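You operate a simulated robot arm through the tools that you are given. There is no shell and no other tool. Be economical: measure what you need, move in short steps, check, and stop when the job is done.

You are at the controls of a simulated two-armed robot. One attempt, no reset.

Task
On the top of the long workbench, fold the beige cloth in half, so that its two long edges meet.

It is judged by the outcome, as a careful person would: the job done as asked, and still so three seconds after it is handed in. It fails if anything else is knocked over, pushed out of place, dropped, spilled or broken. Flat cloth is picked up by pressing the open fingertips on it (5 to 10 N) and closing them slowly along it; thin cloth reads only 2 to 8 mm in the jaws.

Robot
Two 7-joint arms with two-finger parallel grippers on one trunk, on a base that drives. Base frame: it is fixed to the floor where the robot stands at the start and does not move with it; the origin is under the middle of the robot, x ahead of it, y to its left, z up; the surface under the hand at the start is at about z = 80. Lengths are in cm, angles in rad, forces in N, time in s.
The left shoulder is at the start at [8, 13.1, 94.7], the right one opposite. With the tool pointing down near the work surface each hand reaches from about 40 to 86 cm from the robot's upright axis, wherever it stands, measured 20 degrees to its own side. Places, roughly: top of the long workbench [50, -10, 80]. Payload 1.57 kg a hand.
The tool frame of a hand sits at the grasp point between the pads (the TCP): z along the fingers, y along the line on which they close. The tips reach 3 cm beyond it. Largest opening 11 cm; finger width 2.4, thickness 1.2; the body of the gripper, 4.8 by 11.2 cm, starts 7.8 cm behind the TCP.
Orientation is told as [roll, pitch, yaw] about the base's x, y, z axes, in that order, counted from this pose: with the fingers straight down and closing along the base's y, the tool's x points along the base's -x, its y along +y and its z along -z.

Tools
- The arms move only by the tool send_rows. It takes "left_targets", "right_targets" or both (then of equal length, played together; a hand with none holds still); each is a list that holds one entry, the list of rows, each a list of 7 numbers: the turn, a rotation vector about the tool's x, y, z in rad, then the shift along the tool's x, y, z in mm, then the opening, from 0 (shut) to 1 (fully open). In form: [[[rx, ry, rz, dx, dy, dz, hand], ...]]. A call has 1 to 10 rows; each row shifts and turns the commanded pose from where the row before left it, along the tool's axes as they then stand. Each row takes 0.2 s and may step no farther than 5 cm and 0.15 rad from the row before; otherwise, or with a gripper value out of range, the whole call is refused. Where a pose cannot be reached the arm comes as near as it can. A force on the tool above 40 N (or 10 N above the force at the start of the call, whichever is more), or a blocked arm, ends the call early, and 0.2 s more pass. The fingers move at their own pace (about 10.8 cm/s each) and stop on an object; they squeeze with about 24 N. The grip force told is the motor's: it shows also when the fingers shut on nothing. Time passes only in rows, and 0.2 s behind the last, so rows that do not move let the fingers close. It gives the time, the measured TCP pose, the force on the tool (base axes), the opening and the grip force at its end, in the units of the frame above (readings bear some noise), with the torque about the TCP (base axes, N m) and any sound that the robot's microphone picked up, and new pictures: "show" is both (left out), scene, wrist or none (wrist: the cameras of the hands that moved).
- Cameras (640 x 400 px; columns grow to the right, rows downward): "scene" is now at [-6.41, 3.2, 140.58]; the picture's right is [0.37, -0.93, -0.00], its down [-0.64, -0.25, -0.73] and it looks along [0.68, 0.27, -0.69] (base axes); focal length 250 px, centre (320, 200). "left" rides on the left gripper at [7, -1.6, -14.1] in its tool frame; the picture's right is [0.23, 0.97, 0.00], its down [-0.86, 0.20, -0.48] and it looks along [-0.47, 0.11, 0.88] (tool axes); focal length 222 px, centre (320, 200). "right" rides on the right gripper at [7, 1.6, -14.1] in its tool frame; the picture's right is [-0.23, 0.97, 0.00], its down [-0.86, -0.20, -0.48] and it looks along [-0.47, -0.11, 0.88] (tool axes); focal length 222 px, centre (320, 200). There is no depth. A picture from a camera that has moved, and an enlarged one, comes with that camera's place and axes in the base frame and with its lens.
- drive_base(legs): drives the robot by 1 to 6 legs, each [ahead, left, turn to the left] in cm, cm and rad, along the robot's own axes; the way and the turn of a leg run together, so that a leg with both is an arc; at most 150 cm and 3.142 rad a leg. The arms and the cameras ride along, it lands a little off, and it stops where it bumps. It gives what a move gives, and a new picture of the scene camera.
- pan_tilt(pan, tilt): turns the head with the scene camera to pan (to the left, within 1.902 rad either way) and tilt (down, from -0.506 to 1.204), counted from straight ahead of the robot. It gives what a move gives, and a new picture of the scene camera.
- close_up(camera, box): a new picture of the part [left, top, right, bottom] of that camera's present view, enlarged. No time passes.
- hand_in(): hands the job in; it is judged then, once.

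Work in short steps. Places have to be worked out from the pictures, the camera data and where the tool is seen: move nearer, look again, correct. Check each grasp and each placing, and mend what went wrong. You have 120 turns and 260 pictures in all, those below and enlarged ones among them. Open the grippers and draw the arms clear of the work before you hand the job in, unless the task says otherwise; then end with one line.

The tools are called after "Emit:" as name(argument=value, ...) on one line, values as JSON. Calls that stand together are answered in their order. send_rows: Moves the arms, as the interface text tells. Its arguments: {"type":"object","properties":{"left_targets":{"type":"array","items":{"type":"array","items":{"type":"array","items":{"type":"number"}}}},"right_targets":{"type":"array","items":{"type":"array","items":{"type":"array","items":{"type":"number"}}}},"show":{"type":"string","enum":["both","scene","wrist","none"]}},"required":[]} The other tools are called the same way: drive_base (legs) drives the base; pan_tilt (pan, tilt) turns the head that bears the scene camera; close_up (camera, box) takes an enlarged picture of a part of a camera's view; hand_in () hands the job in.

At the start:

```text
time_s: 0.0
left_ee_pos: [55.66, 20.32, 98.61]
left_tool_rot: [0.001, 0.001, 0.0]
left_contact_force: [-0.1, -0.1, 0.1]
left_wrist_torque: [0.04, 0.01, 0.0]
left_opening: 10.97
left_grip_force: 0.1
right_ee_pos: [63.19, -32.12, 103.32]
right_tool_rot: [0.0, 0.0, -0.002]
right_contact_force: [0.2, -1.5, -1.1]
right_wrist_torque: [-0.01, 0.01, -0.01]
right_opening: 11.03
right_grip_force: 0.2
robot x, y, heading: [0.46, 0.11, 0.003]
head pan, tilt: [0.379, 0.756]
```

scene: 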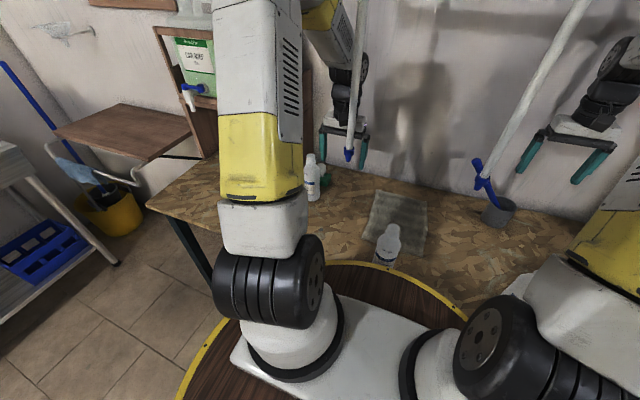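
right: 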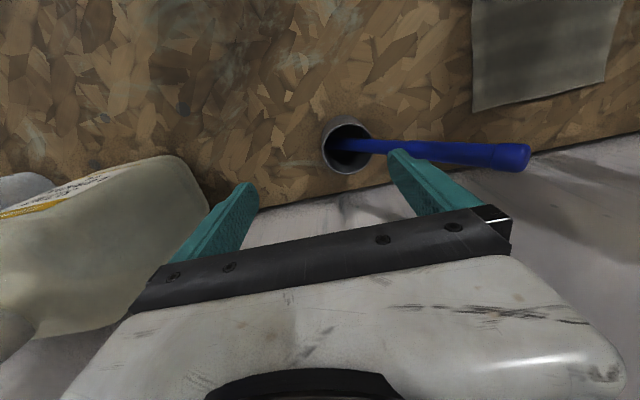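
left: 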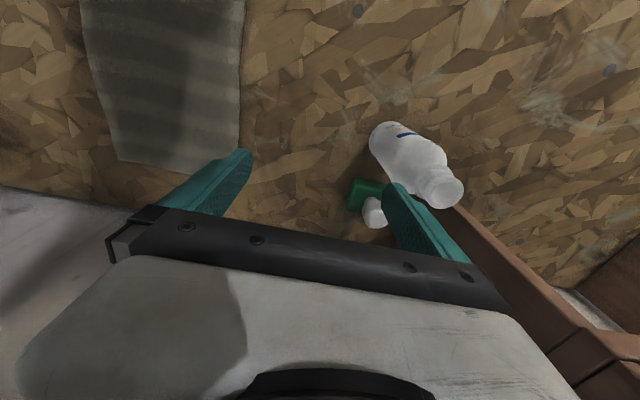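

I start with close-ups of the cloth and its neighbours to locate the edges and any obstacles.

Emit:
close_up(camera="scene", box=[280, 130, 540, 300])

Emit:
close_up(camera="left", box=[60, 0, 300, 200])

```text
2.35 times, centred on (410, 215) of scene
camera zoom: at [-6.41, 3.2, 140.58], right [0.37, -0.93, 0.0], down [-0.64, -0.25, -0.73], along [0.68, 0.27, -0.69], focal length 589 px, centre (108, 165)
```

zoom: 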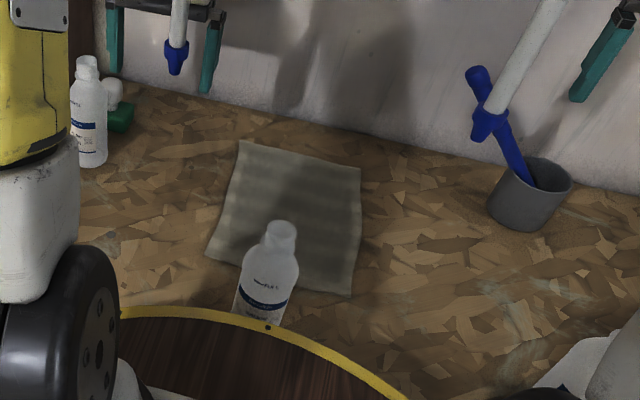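

```text
2.00 times, centred on (180, 100) of left
camera zoom: at [48.74, 18.73, 112.66], right [-0.23, 0.97, 0.0], down [0.86, 0.2, 0.48], along [0.47, 0.11, -0.88], focal length 444 px, centre (600, 400)
```

zoom: 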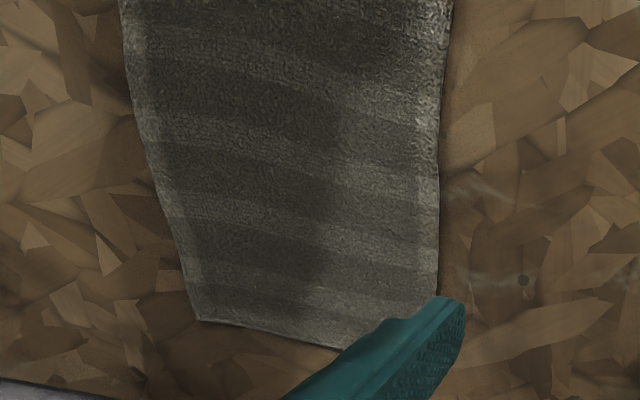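

The cloth lies about x 42.5–66, y −8.7–9.2, its long edges along x. A bottle stands in front of it and there is a rod-like thing I don't recognise, so I look around further.

Emit:
pan_tilt(pan=0.1, tilt=0.35)

Emit:
pan_tilt(pan=-0.1, tilt=1.0)

```text
time_s: 0.9
left_ee_pos: [55.73, 20.33, 98.59]
left_tool_rot: [-0.002, 0.0, 0.0]
left_contact_force: [-0.1, -0.7, 0.1]
left_wrist_torque: [-0.01, 0.01, -0.02]
left_opening: 11.0
left_grip_force: 0.1
right_ee_pos: [62.87, -32.19, 103.26]
right_tool_rot: [-0.002, -0.001, -0.001]
right_contact_force: [-0.4, 0.5, 0.3]
right_wrist_torque: [0.01, 0.01, -0.01]
right_opening: 11.02
right_grip_force: 0.0
robot x, y, heading: [0.25, 0.22, 0.003]
head pan, tilt: [0.099, 0.351]
camera scene: at [-4.82, 1.08, 144.17], right [0.1, -0.99, 0.0], down [-0.34, -0.03, -0.94], along [0.93, 0.09, -0.34], focal length 250 px, centre (320, 200)
```

scene: 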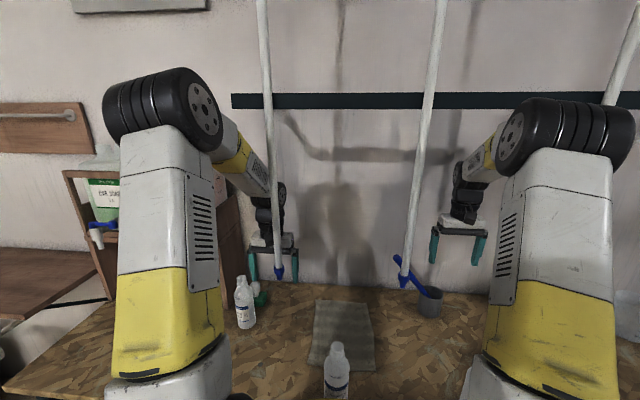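

```text
time_s: 1.9
left_ee_pos: [55.71, 20.46, 98.55]
left_tool_rot: [0.0, -0.001, 0.0]
left_contact_force: [-0.5, 0.3, -0.5]
left_wrist_torque: [0.0, 0.0, 0.01]
left_opening: 11.0
left_grip_force: 0.1
right_ee_pos: [62.92, -32.19, 103.18]
right_tool_rot: [-0.001, 0.0, 0.002]
right_contact_force: [0.3, 0.0, 0.1]
right_wrist_torque: [0.01, -0.03, -0.01]
right_opening: 10.99
right_grip_force: 0.0
robot x, y, heading: [-0.06, -0.1, 0.001]
head pan, tilt: [-0.099, 1.0]
camera scene: at [-7.15, -0.54, 138.71], right [-0.1, -1.0, 0.0], down [-0.84, 0.08, -0.54], along [0.54, -0.05, -0.84], focal length 250 px, centre (320, 200)
```

scene: 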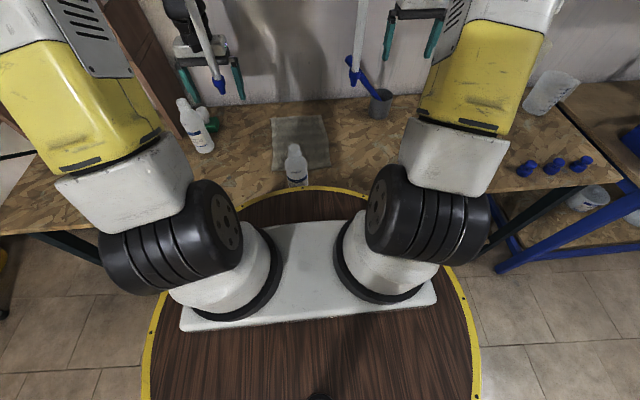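

Vertical rods hang from above near x≈45, y≈16 and −13, with their tips at about z 105. They are obstacles for the arms. The camera shifts when the head tilts, so I use that parallax to locate the rods precisely.

Emit:
pan_tilt(pan=0.0, tilt=1.2)

Emit:
close_up(camera="scene", box=[160, 0, 480, 200])

Emit:
pan_tilt(pan=0.0, tilt=0.1)

Emit:
close_up(camera="scene", box=[160, 200, 480, 400])

```text
time_s: 2.6
left_ee_pos: [55.65, 20.42, 98.6]
left_tool_rot: [0.0, -0.001, 0.002]
left_contact_force: [-0.3, 0.0, 0.6]
left_wrist_torque: [-0.03, -0.01, -0.02]
left_opening: 11.0
left_grip_force: 0.1
right_ee_pos: [62.94, -32.17, 103.33]
right_tool_rot: [0.001, 0.001, 0.001]
right_contact_force: [0.3, -0.5, 0.2]
right_wrist_torque: [0.01, 0.02, 0.02]
right_opening: 10.99
right_grip_force: 0.0
robot x, y, heading: [0.06, 0.02, -0.006]
head pan, tilt: [0.0, 1.201]
camera scene: at [-8.49, 0.15, 137.45], right [0.0, -1.0, 0.0], down [-0.93, 0.0, -0.36], along [0.36, 0.0, -0.93], focal length 250 px, centre (320, 200)
```

scene: 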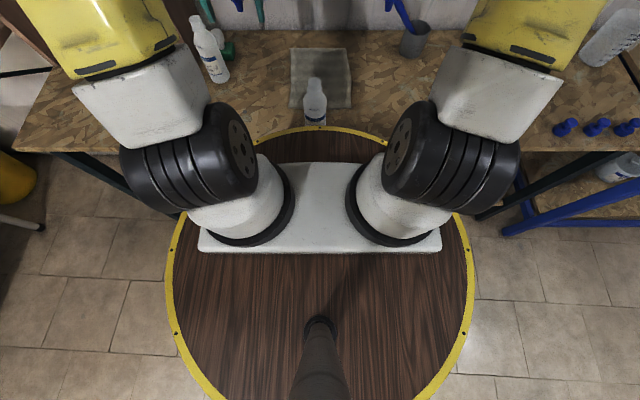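

```text
2.00 times, centred on (320, 100) of scene
camera zoom: at [-8.49, 0.15, 137.45], right [0.0, -1.0, 0.0], down [-0.93, 0.0, -0.36], along [0.36, 0.0, -0.93], focal length 500 px, centre (320, 400)
```

zoom: 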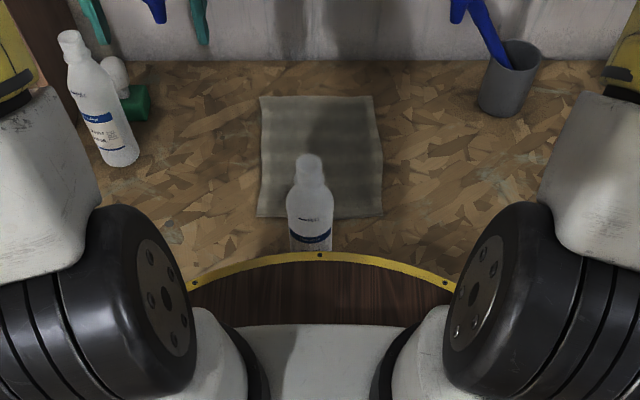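

```text
time_s: 4.0
left_ee_pos: [55.67, 20.55, 98.54]
left_tool_rot: [0.0, 0.001, 0.0]
left_contact_force: [0.4, 0.0, -0.1]
left_wrist_torque: [0.02, 0.01, -0.03]
left_opening: 10.99
left_grip_force: 0.0
right_ee_pos: [63.06, -32.24, 103.16]
right_tool_rot: [-0.002, 0.0, 0.0]
right_contact_force: [-0.5, 0.1, 0.3]
right_wrist_torque: [-0.01, 0.0, 0.05]
right_opening: 11.0
right_grip_force: 0.0
robot x, y, heading: [-0.16, 0.28, -0.003]
head pan, tilt: [0.0, 0.099]
camera scene: at [-4.88, 0.15, 146.51], right [0.0, -1.0, 0.0], down [-0.1, 0.0, -0.99], along [0.99, 0.0, -0.1], focal length 250 px, centre (320, 200)
```

scene: 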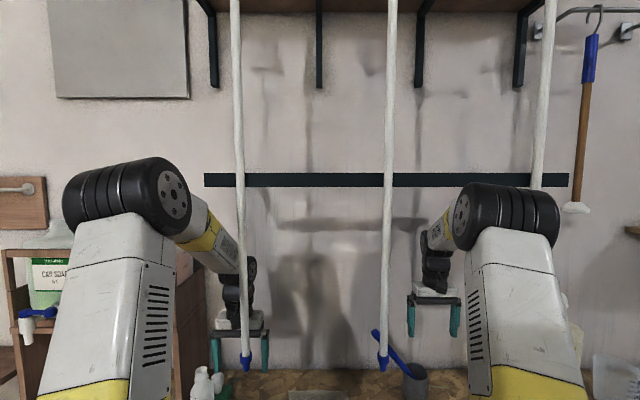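

```text
2.00 times, centred on (320, 300) of scene
camera zoom: at [-4.88, 0.15, 146.51], right [0.0, -1.0, 0.0], down [-0.1, 0.0, -0.99], along [0.99, 0.0, -0.1], focal length 500 px, centre (320, 0)
```

zoom: 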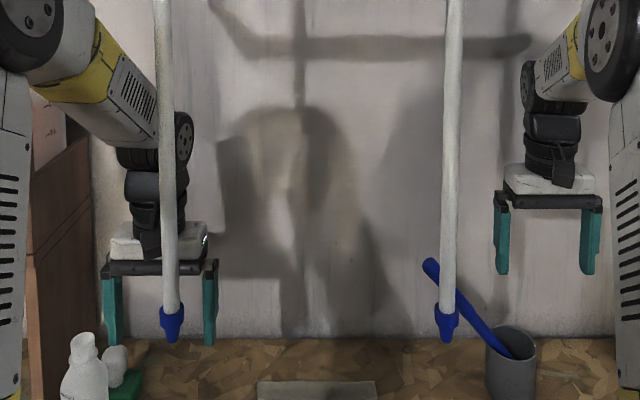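

Rod 1 is at (44.6, 16.3), rod 2 at (46, −14) and a third near y −44. Their tips are at z≈104. I'll back the robot out with the hands clear of the rods, then bring the left arm in between rods 1 and 2. First I raise the left hand and shift it away from rod 1.

Emit:
send_rows(left_targets=[[[0, 0, 0, 0, 0, -25, 0.3], [0, 0, 0, 0, 0, -25, 0.3], [0, 0, 0, 0, 0, -25, 0.3], [0, 0, 0, 0, 0, -20, 0.3], [0, 0, 0, 0, 20, 0, 0.3], [0, 0, 0, 0, 20, 0, 0.3], [0, 0, 0, 0, 15, 0, 0.3]]], show="scene")

```text
time_s: 5.6
left_ee_pos: [55.68, 25.9, 108.4]
left_tool_rot: [-0.001, 0.0, 0.0]
left_contact_force: [0.1, -0.8, 0.7]
left_wrist_torque: [0.0, -0.03, 0.01]
left_opening: 3.29
left_grip_force: 0.1
right_ee_pos: [62.95, -32.36, 103.22]
right_tool_rot: [-0.001, 0.002, 0.001]
right_contact_force: [-0.2, 0.0, 0.1]
right_wrist_torque: [0.01, 0.02, 0.0]
right_opening: 10.99
right_grip_force: 0.1
robot x, y, heading: [-0.04, 0.04, -0.002]
head pan, tilt: [0.0, 0.099]
camera scene: at [-4.89, 0.14, 146.52], right [0.0, -1.0, 0.0], down [-0.1, 0.0, -0.99], along [0.99, 0.0, -0.1], focal length 250 px, centre (320, 200)
```

scene: 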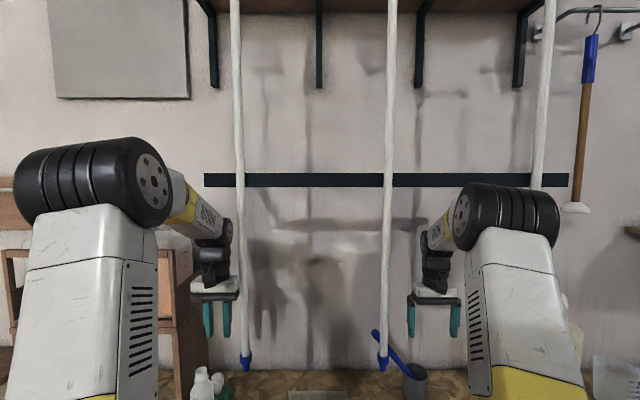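

The left hand is now just left of rod 1. I move it 2 cm further and also tuck the right gripper closed. Then I back straight out.

Emit:
send_rows(left_targets=[[[0, 0, 0, 0, 20, 0, 0.3]]], right_targets=[[[0, 0, 0, 0, 0, -10, 0.3]]], show="none")

Emit:
drive_base(legs=[[-34, 0, 0]])

```text
time_s: 6.0
left_ee_pos: [55.76, 27.9, 108.23]
left_tool_rot: [-0.001, 0.0, 0.0]
left_contact_force: [0.0, 0.1, 0.0]
left_wrist_torque: [0.0, 0.01, 0.0]
left_opening: 3.3
left_grip_force: 0.1
right_ee_pos: [63.1, -32.3, 104.25]
right_tool_rot: [0.0, -0.001, 0.001]
right_contact_force: [0.8, 0.3, 0.2]
right_wrist_torque: [-0.04, 0.02, -0.02]
right_opening: 3.25
right_grip_force: 0.1
robot x, y, heading: [-0.17, -0.33, -0.002]
head pan, tilt: [0.0, 0.099]
```

```text
time_s: 8.2
left_ee_pos: [21.34, 28.05, 108.18]
left_tool_rot: [-0.001, 0.001, 0.002]
left_contact_force: [0.1, -0.5, -0.2]
left_wrist_torque: [0.01, -0.02, -0.01]
left_opening: 3.31
left_grip_force: 0.0
right_ee_pos: [28.9, -32.08, 104.16]
right_tool_rot: [0.0, 0.002, 0.002]
right_contact_force: [-0.3, 0.6, 0.8]
right_wrist_torque: [0.05, -0.03, 0.05]
right_opening: 3.3
right_grip_force: 0.1
robot x, y, heading: [-34.42, 0.07, 0.003]
head pan, tilt: [0.0, 0.099]
camera scene: at [-39.06, 0.1, 146.52], right [0.0, -1.0, 0.0], down [-0.1, 0.0, -0.99], along [0.99, 0.0, -0.1], focal length 250 px, centre (320, 200)
```

scene: 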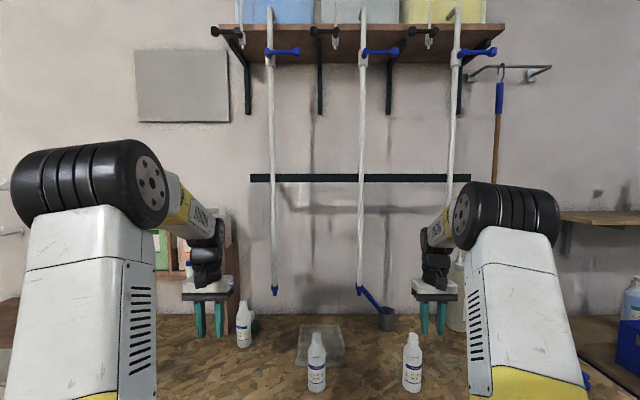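

The view confirms the rods and shows three bottles on the bench, all about 20 cm tall, at about (52, 30), (32, 1) and (32, −28.5). I pull the right hand in, then shift the robot right so the left arm lines up with the corridor between the rods.

Emit:
send_rows(right_targets=[[[0, 0, 0, 30, 0, -5, 0.2], [0, 0, 0, 30, 0, -5, 0.2], [0, 0, 0, 30, 0, -5, 0.2], [0, 0, 0, 30, 0, -5, 0.2], [0, 0, 0, 20, 0, -5, 0.2], [0, 0, 0, 20, 0, -5, 0.2]]], show="none")

Emit:
drive_base(legs=[[0, -12, 0]])

Emit:
send_rows(left_targets=[[[0, 0, 0, 0, -25, 0, 0.3], [0, 0, 0, 0, -25, 0, 0.3], [0, 0, 0, 0, -25, 0, 0.3], [0, 0, 0, 0, -25, 0, 0.3], [0, 0, 0, 0, -20, 0, 0.3]]], show="scene")

```text
time_s: 9.6
left_ee_pos: [21.53, 28.11, 108.22]
left_tool_rot: [0.0, -0.001, 0.003]
left_contact_force: [0.3, -0.6, 0.0]
left_wrist_torque: [-0.01, 0.02, -0.02]
left_opening: 3.26
left_grip_force: 0.1
right_ee_pos: [12.99, -32.44, 107.18]
right_tool_rot: [0.0, 0.001, 0.001]
right_contact_force: [0.7, 1.2, -0.8]
right_wrist_torque: [-0.01, 0.07, 0.0]
right_opening: 2.19
right_grip_force: 0.0
robot x, y, heading: [-34.4, -0.01, 0.004]
head pan, tilt: [0.0, 0.099]
```

```text
time_s: 10.8
left_ee_pos: [21.42, 16.04, 108.19]
left_tool_rot: [-0.001, -0.001, 0.001]
left_contact_force: [-0.2, 0.3, 0.1]
left_wrist_torque: [0.0, -0.03, -0.03]
left_opening: 3.29
left_grip_force: 0.1
right_ee_pos: [13.04, -44.27, 107.23]
right_tool_rot: [0.001, 0.001, 0.002]
right_contact_force: [-0.3, 0.2, 0.0]
right_wrist_torque: [-0.04, 0.02, -0.05]
right_opening: 2.18
right_grip_force: 0.0
robot x, y, heading: [-34.19, -11.72, 0.001]
head pan, tilt: [0.0, 0.099]
camera scene: at [-39.05, -11.79, 146.52], right [0.0, -1.0, 0.0], down [-0.1, 0.0, -0.99], along [0.99, 0.0, -0.1], focal length 250 px, centre (320, 200)
```

scene: 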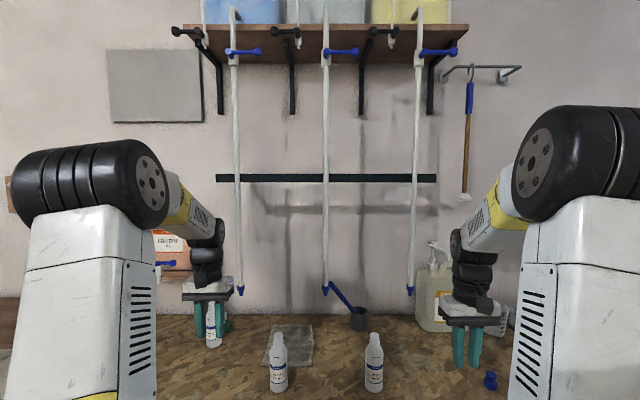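

```text
time_s: 12.0
left_ee_pos: [21.34, 3.95, 108.08]
left_tool_rot: [0.0, 0.0, 0.001]
left_contact_force: [-0.3, -0.5, -1.0]
left_wrist_torque: [-0.01, -0.05, 0.02]
left_opening: 3.29
left_grip_force: 0.0
right_ee_pos: [13.07, -44.23, 107.14]
right_tool_rot: [0.0, 0.0, 0.002]
right_contact_force: [-0.3, -0.1, -0.4]
right_wrist_torque: [0.0, -0.03, 0.01]
right_opening: 2.2
right_grip_force: 0.0
robot x, y, heading: [-33.88, -12.03, -0.0]
head pan, tilt: [0.0, 0.099]
camera scene: at [-39.05, -11.79, 146.52], right [0.0, -1.0, 0.0], down [-0.1, 0.0, -0.99], along [0.99, 0.0, -0.1], focal length 250 px, centre (320, 200)
```

scene: 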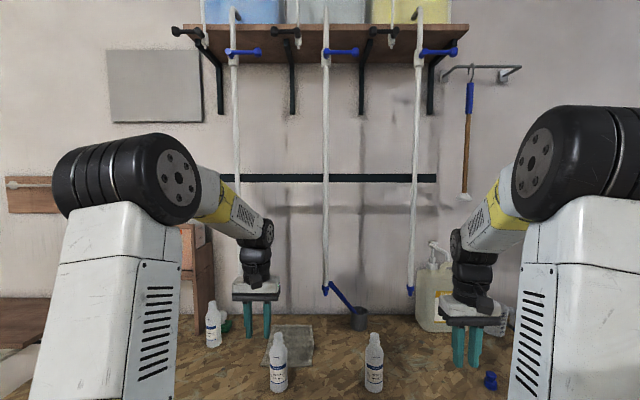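

The left arm is now aligned with the corridor. I drive ahead 20 cm and tilt the head down to see the cloth.

Emit:
drive_base(legs=[[20, 0, 0]])

Emit:
pan_tilt(pan=0.05, tilt=0.6)

```text
time_s: 13.6
left_ee_pos: [41.39, 4.14, 108.17]
left_tool_rot: [-0.002, 0.0, 0.003]
left_contact_force: [-0.1, 0.0, 0.1]
left_wrist_torque: [0.0, -0.05, 0.0]
left_opening: 3.28
left_grip_force: 0.0
right_ee_pos: [33.06, -44.15, 107.21]
right_tool_rot: [0.0, 0.0, 0.0]
right_contact_force: [0.5, -0.5, -0.3]
right_wrist_torque: [0.01, 0.0, 0.01]
right_opening: 2.18
right_grip_force: 0.0
robot x, y, heading: [-14.09, -11.92, 0.004]
head pan, tilt: [0.0, 0.099]
camera scene: at [-19.06, -11.77, 146.52], right [0.0, -1.0, 0.0], down [-0.1, 0.0, -0.99], along [0.99, 0.0, -0.1], focal length 250 px, centre (320, 200)
```

scene: 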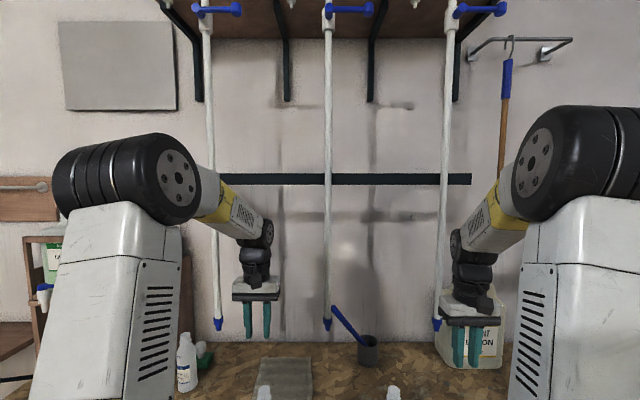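

```text
time_s: 14.6
left_ee_pos: [41.38, 4.08, 108.08]
left_tool_rot: [0.0, -0.001, 0.004]
left_contact_force: [0.3, -0.5, 0.3]
left_wrist_torque: [0.02, -0.01, -0.01]
left_opening: 3.29
left_grip_force: 0.0
right_ee_pos: [33.1, -44.29, 107.17]
right_tool_rot: [0.0, 0.001, 0.005]
right_contact_force: [-0.7, -0.6, -0.3]
right_wrist_torque: [0.01, 0.0, 0.01]
right_opening: 2.23
right_grip_force: 0.0
robot x, y, heading: [-14.36, -11.68, 0.001]
head pan, tilt: [0.051, 0.6]
camera scene: at [-19.42, -11.33, 141.91], right [0.05, -1.0, 0.0], down [-0.56, -0.03, -0.83], along [0.82, 0.04, -0.56], focal length 250 px, centre (320, 200)
```

scene: 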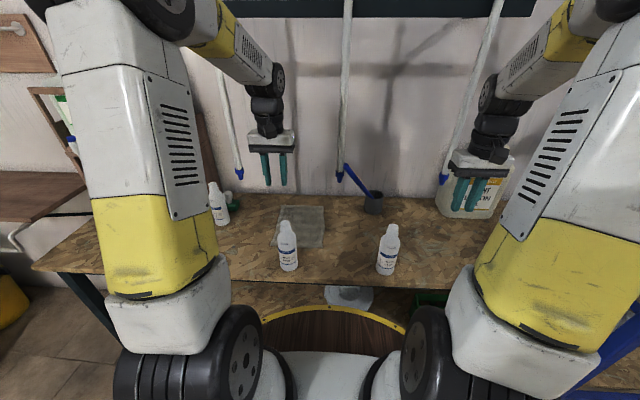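

The corridor is clear. I extend the left hand to over the far-left part of the cloth and look with the wrist camera.

Emit:
send_rows(left_targets=[[[0, 0, 0, -30, 0, 0, 0.3], [0, 0, 0, -35, 0, 0, 0.3], [0, 0, 0, -35, 0, 0, 0.3], [0, 0, 0, -35, 5, 10, 0.3], [0, 0, 0, -35, 10, 20, 0.3], [0, 0, 0, -25, 10, 30, 0.3], [0, 0, 0, 0, 5, 30, 0.3], [0, 0, 0, 0, 0, 30, 0.3]]], show="both")

```text
time_s: 16.4
left_ee_pos: [60.86, 7.25, 96.25]
left_tool_rot: [0.0, 0.001, 0.003]
left_contact_force: [0.3, 0.4, -0.4]
left_wrist_torque: [0.02, -0.01, 0.0]
left_opening: 3.31
left_grip_force: 0.1
right_ee_pos: [33.12, -44.12, 107.24]
right_tool_rot: [0.0, 0.0, 0.002]
right_contact_force: [-0.2, 0.0, -0.3]
right_wrist_torque: [0.02, -0.02, -0.01]
right_opening: 2.21
right_grip_force: 0.1
robot x, y, heading: [-14.3, -11.89, 0.004]
head pan, tilt: [0.051, 0.6]
camera scene: at [-19.43, -11.33, 141.9], right [0.05, -1.0, 0.0], down [-0.56, -0.03, -0.82], along [0.82, 0.04, -0.57], focal length 250 px, centre (320, 200)
camera left: at [53.91, 5.56, 110.28], right [-0.23, 0.97, 0.0], down [0.85, 0.2, 0.48], along [0.47, 0.11, -0.88], focal length 222 px, centre (320, 200)
```

scene: 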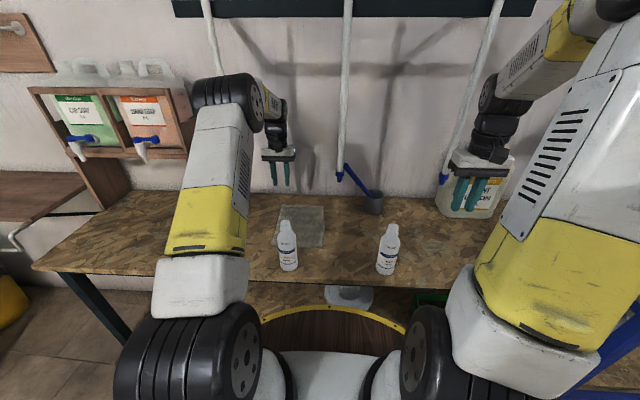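
left: 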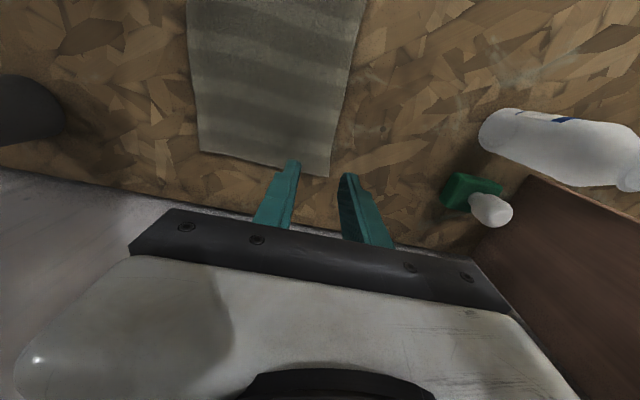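

The hand is roughly over the far-left corner, but the elbow has come forward close to rod 1. I'll pull the hand back and drive 9 cm closer so the elbow stays behind the rods. I also tuck the right hand inward so it keeps clear of rod 3.

Emit:
send_rows(left_targets=[[[0, 0, 0, 20, 0, -20, 0.3], [0, 0, 0, 25, 0, -20, 0.3], [0, 0, 0, 25, 0, 0, 0.3], [0, 0, 0, 25, 0, 0, 0.3], [0, 0, 0, 0, 0, 0, 0.3]]], right_targets=[[[0, 0, 0, 10, 20, 0, 0.2], [0, 0, 0, 10, 20, 0, 0.2], [0, 0, 0, 10, 20, 0, 0.2], [0, 0, 0, 10, 20, 0, 0.2], [0, 0, 0, 10, 0, 0, 0.2]]], show="none")

Emit:
drive_base(legs=[[9, 0, 0]])

```text
time_s: 17.6
left_ee_pos: [51.36, 7.04, 100.16]
left_tool_rot: [0.0, -0.001, 0.003]
left_contact_force: [0.2, 0.3, -0.2]
left_wrist_torque: [0.0, 0.0, -0.02]
left_opening: 3.31
left_grip_force: 0.0
right_ee_pos: [27.77, -36.12, 107.05]
right_tool_rot: [0.001, -0.001, 0.003]
right_contact_force: [0.1, -0.1, 0.6]
right_wrist_torque: [0.01, 0.02, 0.01]
right_opening: 2.18
right_grip_force: 0.1
robot x, y, heading: [-14.06, -12.16, 0.004]
head pan, tilt: [0.051, 0.6]
```

```text
time_s: 18.6
left_ee_pos: [60.28, 7.08, 100.14]
left_tool_rot: [0.0, -0.001, 0.001]
left_contact_force: [0.2, 0.0, 0.0]
left_wrist_torque: [-0.03, 0.01, 0.02]
left_opening: 3.26
left_grip_force: 0.0
right_ee_pos: [36.96, -36.09, 107.0]
right_tool_rot: [0.0, 0.001, 0.001]
right_contact_force: [0.0, 0.3, -0.9]
right_wrist_torque: [0.01, -0.03, 0.01]
right_opening: 2.18
right_grip_force: 0.1
robot x, y, heading: [-5.03, -11.59, 0.001]
head pan, tilt: [0.051, 0.6]
camera scene: at [-10.43, -11.3, 141.9], right [0.05, -1.0, 0.0], down [-0.56, -0.03, -0.83], along [0.82, 0.04, -0.56], focal length 250 px, centre (320, 200)
```

scene: 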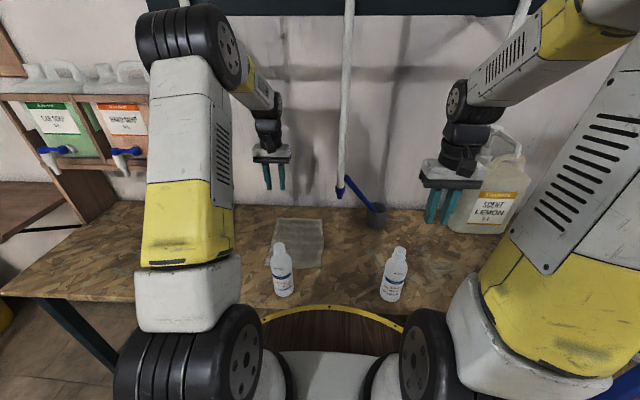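

The elbow is well behind the rods now. I move over the far-left corner (x≈63, y≈7.3) and descend to just above the cloth to check alignment.

Emit:
send_rows(left_targets=[[[0, 0, 0, -14, 1, 25, 0.25], [0, 0, 0, -14, 1, 25, 0.25], [0, 0, 0, 0, 0, 30, 0.25], [0, 0, 0, 0, 0, 30, 0.25], [0, 0, 0, 0, 0, 20, 0.25], [0, 0, 0, 0, 0, 15, 0.25]]], show="both")

```text
time_s: 20.1
left_ee_pos: [63.2, 7.14, 85.6]
left_tool_rot: [0.001, 0.002, 0.002]
left_contact_force: [0.6, 0.0, -0.1]
left_wrist_torque: [0.01, -0.02, 0.0]
left_opening: 2.73
left_grip_force: 0.0
right_ee_pos: [36.91, -36.24, 107.04]
right_tool_rot: [-0.001, 0.0, 0.002]
right_contact_force: [0.6, 0.2, 0.3]
right_wrist_torque: [-0.03, -0.02, -0.01]
right_opening: 2.21
right_grip_force: 0.0
robot x, y, heading: [-5.0, -11.55, 0.001]
head pan, tilt: [0.051, 0.6]
camera scene: at [-10.42, -11.3, 141.9], right [0.05, -1.0, 0.0], down [-0.56, -0.03, -0.82], along [0.82, 0.04, -0.57], focal length 250 px, centre (320, 200)
camera left: at [56.36, 5.52, 99.67], right [-0.23, 0.97, 0.0], down [0.85, 0.2, 0.48], along [0.47, 0.11, -0.88], focal length 222 px, centre (320, 200)
```

scene: 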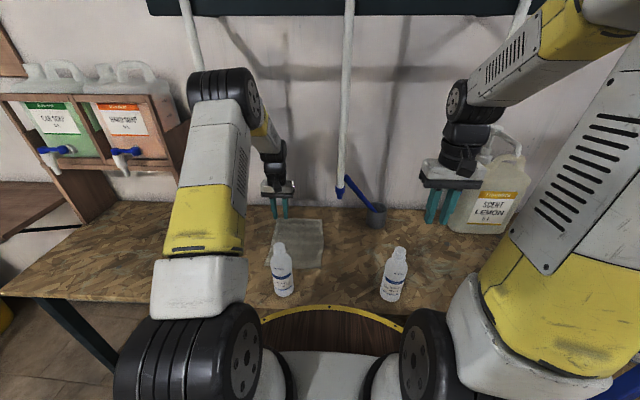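
left: 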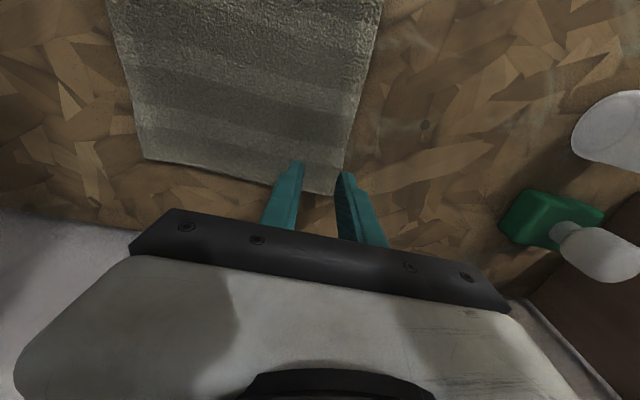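

The alignment in the wrist view is good, but the elbow is near rod 1 again. I raise the hand, tuck the right hand in and move the base 5 cm ahead and 5 cm right to gain clearance.

Emit:
send_rows(left_targets=[[[0, 0, 0, 0, 0, -30, 0.25], [0, 0, 0, 10, 0, -30, 0.25], [0, 0, 0, 20, 10, -30, 0.25], [0, 0, 0, 20, 20, -30, 0.25]]], right_targets=[[[0, 0, 0, 10, 20, 0, 0.2], [0, 0, 0, 10, 20, 0, 0.2], [0, 0, 0, 10, 20, 0, 0.2], [0, 0, 0, 10, 20, 0, 0.2]]], show="none")

Emit:
drive_base(legs=[[5, -5, 0]])

```text
time_s: 21.1
left_ee_pos: [58.11, 10.14, 97.63]
left_tool_rot: [0.001, -0.001, 0.001]
left_contact_force: [0.5, 0.2, -0.7]
left_wrist_torque: [0.02, 0.04, 0.0]
left_opening: 2.74
left_grip_force: 0.2
right_ee_pos: [32.86, -28.08, 106.98]
right_tool_rot: [0.0, 0.0, 0.001]
right_contact_force: [0.5, 0.4, 0.1]
right_wrist_torque: [0.0, 0.04, -0.02]
right_opening: 2.19
right_grip_force: 0.0
robot x, y, heading: [-4.8, -11.6, 0.007]
head pan, tilt: [0.051, 0.6]
```

```text
time_s: 22.1
left_ee_pos: [63.24, 4.95, 97.52]
left_tool_rot: [-0.001, 0.0, 0.001]
left_contact_force: [0.2, -0.4, -0.1]
left_wrist_torque: [0.0, 0.01, -0.01]
left_opening: 2.75
left_grip_force: 0.1
right_ee_pos: [37.84, -33.21, 106.95]
right_tool_rot: [0.001, 0.001, 0.0]
right_contact_force: [-0.2, -0.1, -0.4]
right_wrist_torque: [-0.01, 0.01, 0.01]
right_opening: 2.2
right_grip_force: 0.1
robot x, y, heading: [0.04, -17.14, 0.005]
head pan, tilt: [0.051, 0.6]
camera scene: at [-5.31, -16.41, 141.9], right [0.05, -1.0, 0.0], down [-0.56, -0.03, -0.82], along [0.82, 0.04, -0.57], focal length 250 px, centre (320, 200)
```

scene: 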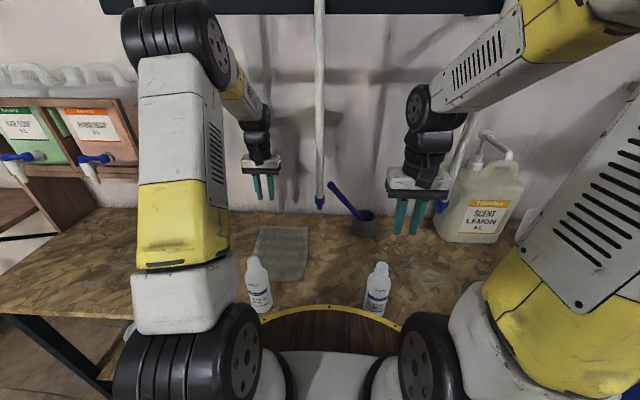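

There is better clearance now. I go back over the far-left corner and down.

Emit:
send_rows(left_targets=[[[0, 0, 0, 0, 11, 25, 0.25], [0, 0, 0, 0, 12, 30, 0.25], [0, 0, 0, 0, 0, 30, 0.25], [0, 0, 0, 0, 0, 25, 0.25], [0, 0, 0, 0, 0, 8, 0.25]]], show="both")

```text
time_s: 23.3
left_ee_pos: [63.18, 7.31, 85.66]
left_tool_rot: [0.0, 0.0, 0.001]
left_contact_force: [0.5, 0.0, -0.3]
left_wrist_torque: [0.01, 0.01, 0.0]
left_opening: 2.72
left_grip_force: 0.1
right_ee_pos: [37.94, -33.26, 107.02]
right_tool_rot: [0.001, -0.001, 0.002]
right_contact_force: [-0.2, 0.0, 0.4]
right_wrist_torque: [0.02, 0.02, 0.0]
right_opening: 2.2
right_grip_force: 0.0
robot x, y, heading: [-0.4, -16.75, -0.002]
head pan, tilt: [0.051, 0.6]
camera scene: at [-5.3, -16.42, 141.9], right [0.05, -1.0, 0.0], down [-0.56, -0.03, -0.82], along [0.82, 0.04, -0.57], focal length 250 px, centre (320, 200)
camera left: at [56.29, 5.68, 99.81], right [-0.23, 0.97, 0.0], down [0.85, 0.2, 0.48], along [0.47, 0.11, -0.88], focal length 222 px, centre (320, 200)
```

scene: 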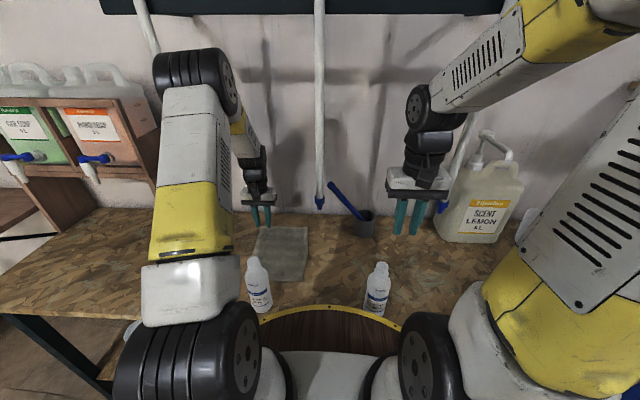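
left: 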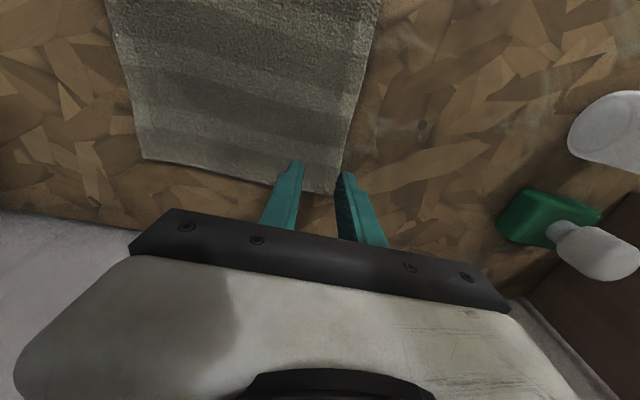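

The outer finger sits right at the edge, so I shift 7 mm inward and press down in small steps until 5–10 N.

Emit:
send_rows(left_targets=[[[0, 0, 0, 3, -7, 10, 0.25], [0, 0, 0, 0, 0, 8, 0.25], [0, 0, 0, 0, 0, 4, 0.25]]], show="wrist")

```text
time_s: 24.1
left_ee_pos: [63.01, 6.7, 83.54]
left_tool_rot: [0.0, 0.001, 0.001]
left_contact_force: [0.1, 0.4, 0.9]
left_wrist_torque: [-0.01, 0.01, 0.01]
left_opening: 2.77
left_grip_force: 0.0
right_ee_pos: [38.03, -33.06, 106.92]
right_tool_rot: [0.0, -0.001, 0.002]
right_contact_force: [0.6, -0.1, -0.2]
right_wrist_torque: [0.02, 0.01, 0.03]
right_opening: 2.22
right_grip_force: 0.1
robot x, y, heading: [0.17, -17.17, 0.005]
head pan, tilt: [0.051, 0.6]
camera left: at [56.06, 4.97, 97.6], right [-0.23, 0.97, 0.0], down [0.85, 0.2, 0.48], along [0.47, 0.11, -0.88], focal length 222 px, centre (320, 200)
```

left: 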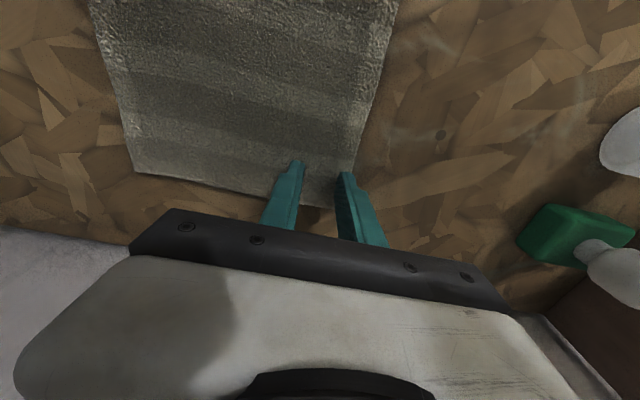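

Both tips are over the cloth near the edge. I press down a little more.

Emit:
send_rows(left_targets=[[[0, 0, 0, 0, 0, 3, 0.25], [0, 0, 0, 0, 0, 2, 0.25], [0, 0, 0, 0, 0, 2, 0.25]]], show="none")

```text
time_s: 24.9
left_ee_pos: [63.02, 6.68, 83.4]
left_tool_rot: [0.002, -0.004, 0.001]
left_contact_force: [-3.0, -0.6, 13.0]
left_wrist_torque: [-0.02, 0.07, 0.0]
left_opening: 2.75
left_grip_force: 0.0
right_ee_pos: [37.91, -33.21, 106.91]
right_tool_rot: [0.0, 0.001, 0.002]
right_contact_force: [-0.6, 0.2, 0.1]
right_wrist_torque: [0.04, 0.01, 0.0]
right_opening: 2.18
right_grip_force: 0.1
robot x, y, heading: [0.08, -17.1, -0.003]
head pan, tilt: [0.051, 0.6]
stopped in row 3 (left hand): the force on the tool passed its limit at 46 N (the readings are from after the stop); the commanded pose is now the measured one
```

In contact at z 83.4 with 13 N. I ease slightly and close slowly.

Emit:
send_rows(left_targets=[[[0, 0, 0, 0, 0, -0.2, 0.24], [0, 0, 0, 0, 0, 0, 0.21], [0, 0, 0, 0, 0, 0, 0.18], [0, 0, 0, 0, 0, 0, 0.15], [0, 0, 0, 0, 0, 0, 0.12], [0, 0, 0, 0, 0, 0, 0.09], [0, 0, 0, 0, 0, 0, 0.06], [0, 0, 0, 0, 0, 0, 0.03], [0, 0, 0, 0, 0, 0, 0.0], [0, 0, 0, 0, 0, 0, 0.0]]], show="wrist")

```text
time_s: 27.1
left_ee_pos: [63.04, 6.58, 83.33]
left_tool_rot: [0.0, -0.004, 0.003]
left_contact_force: [2.4, -0.7, 29.3]
left_wrist_torque: [0.02, -0.07, -0.03]
left_opening: 0.42
left_grip_force: 23.7
right_ee_pos: [37.86, -33.29, 106.96]
right_tool_rot: [0.0, 0.001, 0.003]
right_contact_force: [-0.3, 0.5, 0.3]
right_wrist_torque: [-0.04, -0.01, 0.0]
right_opening: 2.19
right_grip_force: 0.1
robot x, y, heading: [0.08, -16.75, -0.0]
head pan, tilt: [0.051, 0.6]
camera left: at [56.12, 4.94, 97.27], right [-0.23, 0.97, 0.0], down [0.85, 0.2, 0.48], along [0.47, 0.11, -0.88], focal length 222 px, centre (320, 200)
```

left: 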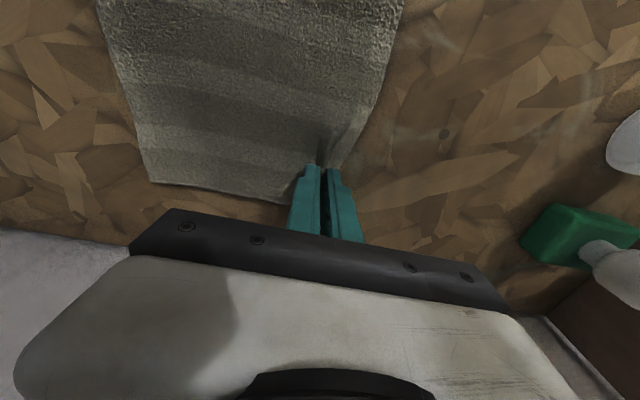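

Cloth gripped (4 mm). I lift it slightly and check.

Emit:
send_rows(left_targets=[[[0, 0, 0, 0, 0, -10, 0], [0, 0, 0, 0, -3, -10, 0], [0, 0, 0, 0, -5, -10, 0], [0, 0, 0, 0, -8, -10, 0], [0, 0, 0, 0, -10, -8, 0]]], show="both")

```text
time_s: 28.3
left_ee_pos: [62.88, 4.07, 88.03]
left_tool_rot: [0.0, -0.003, 0.0]
left_contact_force: [-0.2, -0.5, 1.0]
left_wrist_torque: [0.02, 0.02, -0.02]
left_opening: 0.38
left_grip_force: 23.7
right_ee_pos: [37.95, -33.3, 107.0]
right_tool_rot: [0.002, 0.001, 0.001]
right_contact_force: [1.5, 0.6, -0.7]
right_wrist_torque: [-0.01, 0.03, -0.01]
right_opening: 2.21
right_grip_force: 0.0
robot x, y, heading: [-0.03, -16.85, -0.0]
head pan, tilt: [0.051, 0.6]
camera scene: at [-5.3, -16.41, 141.9], right [0.05, -1.0, 0.0], down [-0.56, -0.03, -0.82], along [0.82, 0.04, -0.57], focal length 250 px, centre (320, 200)
camera left: at [56.03, 2.38, 102.06], right [-0.23, 0.97, 0.0], down [0.85, 0.2, 0.48], along [0.47, 0.11, -0.88], focal length 222 px, centre (320, 200)
```

scene: 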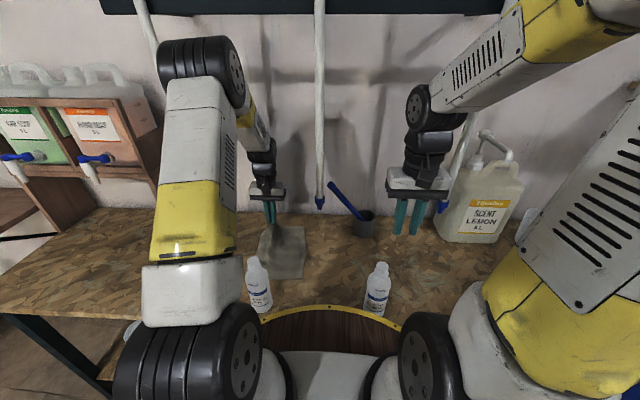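
left: 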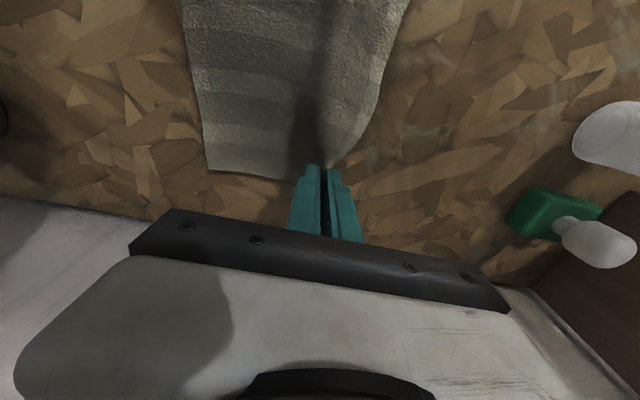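

The lift works. I carry the corner over the fold line in an arc toward y≈−8.

Emit:
send_rows(left_targets=[[[0, 0, 0, 0, -20, -10, 0], [0, 0, 0, 0, -20, -8, 0], [0, 0, 0, 0, -20, 0, 0], [0, 0, 0, 0, -20, 5, 0], [0, 0, 0, 0, -20, 10, 0], [0, 0, 0, 0, -15, 10, 0]]], show="both")

```text
time_s: 29.7
left_ee_pos: [62.9, -7.49, 87.41]
left_tool_rot: [0.0, -0.004, 0.001]
left_contact_force: [-1.1, 0.4, 0.3]
left_wrist_torque: [-0.01, -0.01, -0.04]
left_opening: 0.38
left_grip_force: 24.1
right_ee_pos: [37.93, -33.29, 107.02]
right_tool_rot: [0.001, 0.0, 0.002]
right_contact_force: [-0.2, 0.1, -0.3]
right_wrist_torque: [-0.01, 0.01, 0.02]
right_opening: 2.22
right_grip_force: 0.0
robot x, y, heading: [-0.05, -16.87, -0.001]
head pan, tilt: [0.051, 0.6]
camera scene: at [-5.31, -16.4, 141.9], right [0.05, -1.0, 0.0], down [-0.56, -0.03, -0.82], along [0.82, 0.04, -0.57], focal length 250 px, centre (320, 200)
camera left: at [56.01, -9.12, 101.37], right [-0.23, 0.97, 0.0], down [0.85, 0.2, 0.48], along [0.47, 0.11, -0.88], focal length 222 px, centre (320, 200)
```

scene: 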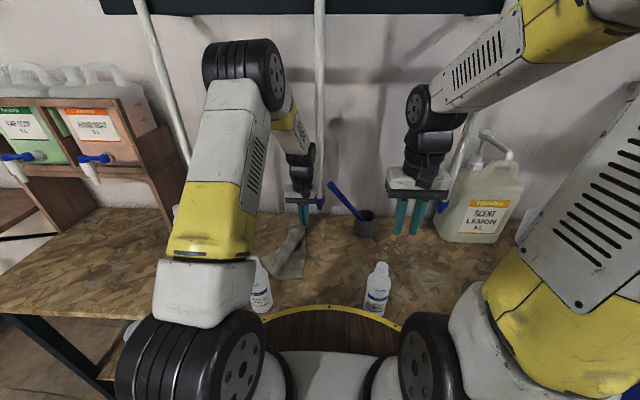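
left: 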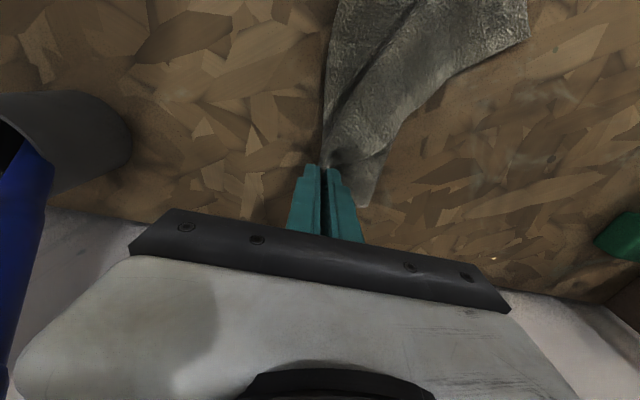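

The corner is over the right side, and the wrist is near rod 2, so I go no further right. A close-up will show how the layers lie.

Emit:
close_up(camera="scene", box=[220, 170, 380, 300])

Emit:
close_up(camera="left", box=[240, 0, 540, 220])

```text
3.08 times, centred on (300, 235) of scene
camera zoom: at [-5.31, -16.4, 141.9], right [0.05, -1.0, 0.0], down [-0.56, -0.03, -0.82], along [0.82, 0.04, -0.57], focal length 770 px, centre (382, 92)
```

zoom: 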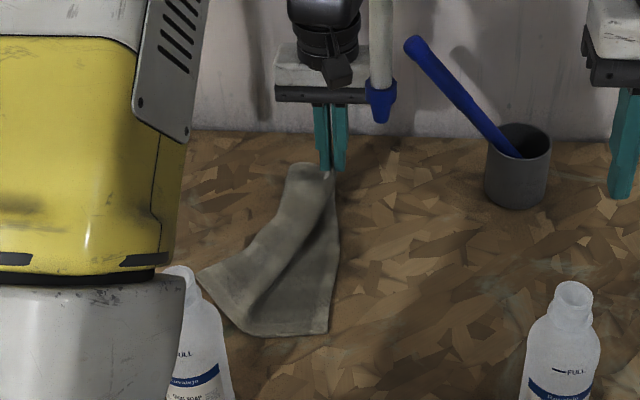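

```text
1.82 times, centred on (390, 110) of left
camera zoom: at [56.01, -9.12, 101.37], right [-0.23, 0.97, 0.0], down [0.85, 0.2, 0.48], along [0.47, 0.11, -0.88], focal length 404 px, centre (193, 364)
```

zoom: 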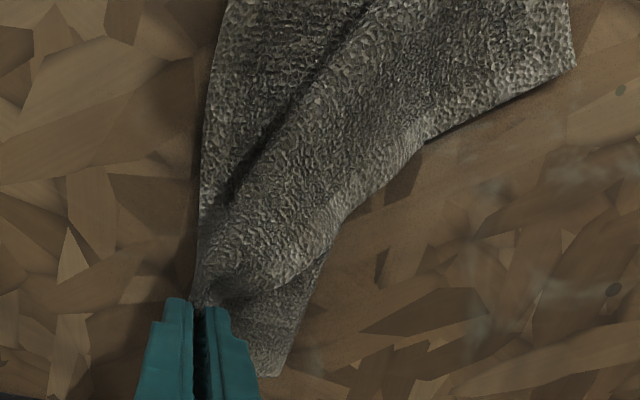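

It folds diagonally as expected. I lower the corner to the cloth, ease back slightly and open slowly.

Emit:
send_rows(left_targets=[[[0, 0, 0, 0, -5, 10, 0], [0, 0, 0, 0, 0, 10, 0], [0, 0, 0, 0, 0, 8, 0], [0, 0, 0, 0, 3, 3, 0], [0, 0, 0, 0, 0, 0, 0.06], [0, 0, 0, 0, 0, 0, 0.12], [0, 0, 0, 0, 0, 0, 0.15], [0, 0, 0, 0, 0, -20, 0.15], [0, 0, 0, 0, 0, -40, 0.15], [0, 0, 0, 0, 0, -40, 0.15]]], show="both")

```text
time_s: 31.9
left_ee_pos: [63.11, -7.92, 94.33]
left_tool_rot: [0.0, -0.004, 0.002]
left_contact_force: [0.0, 0.0, -0.3]
left_wrist_torque: [0.03, 0.01, -0.01]
left_opening: 1.69
left_grip_force: 0.0
right_ee_pos: [38.03, -33.2, 106.94]
right_tool_rot: [0.001, 0.0, 0.001]
right_contact_force: [0.2, 0.4, -0.4]
right_wrist_torque: [-0.04, 0.0, -0.01]
right_opening: 2.18
right_grip_force: 0.0
robot x, y, heading: [-0.51, -17.25, -0.004]
head pan, tilt: [0.051, 0.6]
camera scene: at [-5.27, -16.42, 141.91], right [0.05, -1.0, 0.0], down [-0.56, -0.03, -0.82], along [0.82, 0.04, -0.57], focal length 250 px, centre (320, 200)
camera left: at [56.05, -9.57, 108.32], right [-0.23, 0.97, 0.0], down [0.85, 0.2, 0.48], along [0.47, 0.11, -0.88], focal length 222 px, centre (320, 200)
```

scene: 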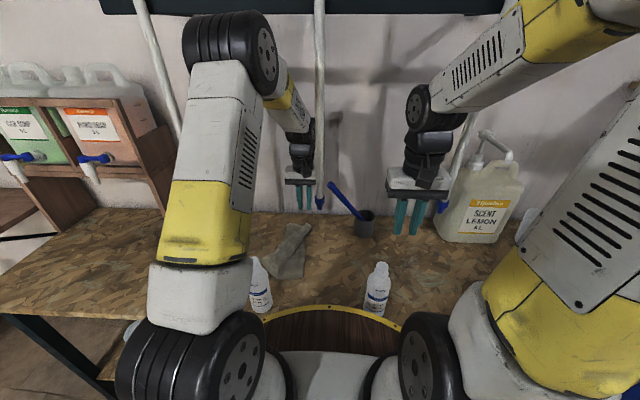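
left: 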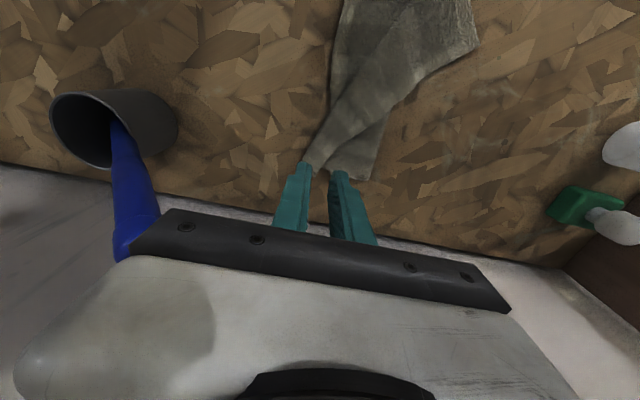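

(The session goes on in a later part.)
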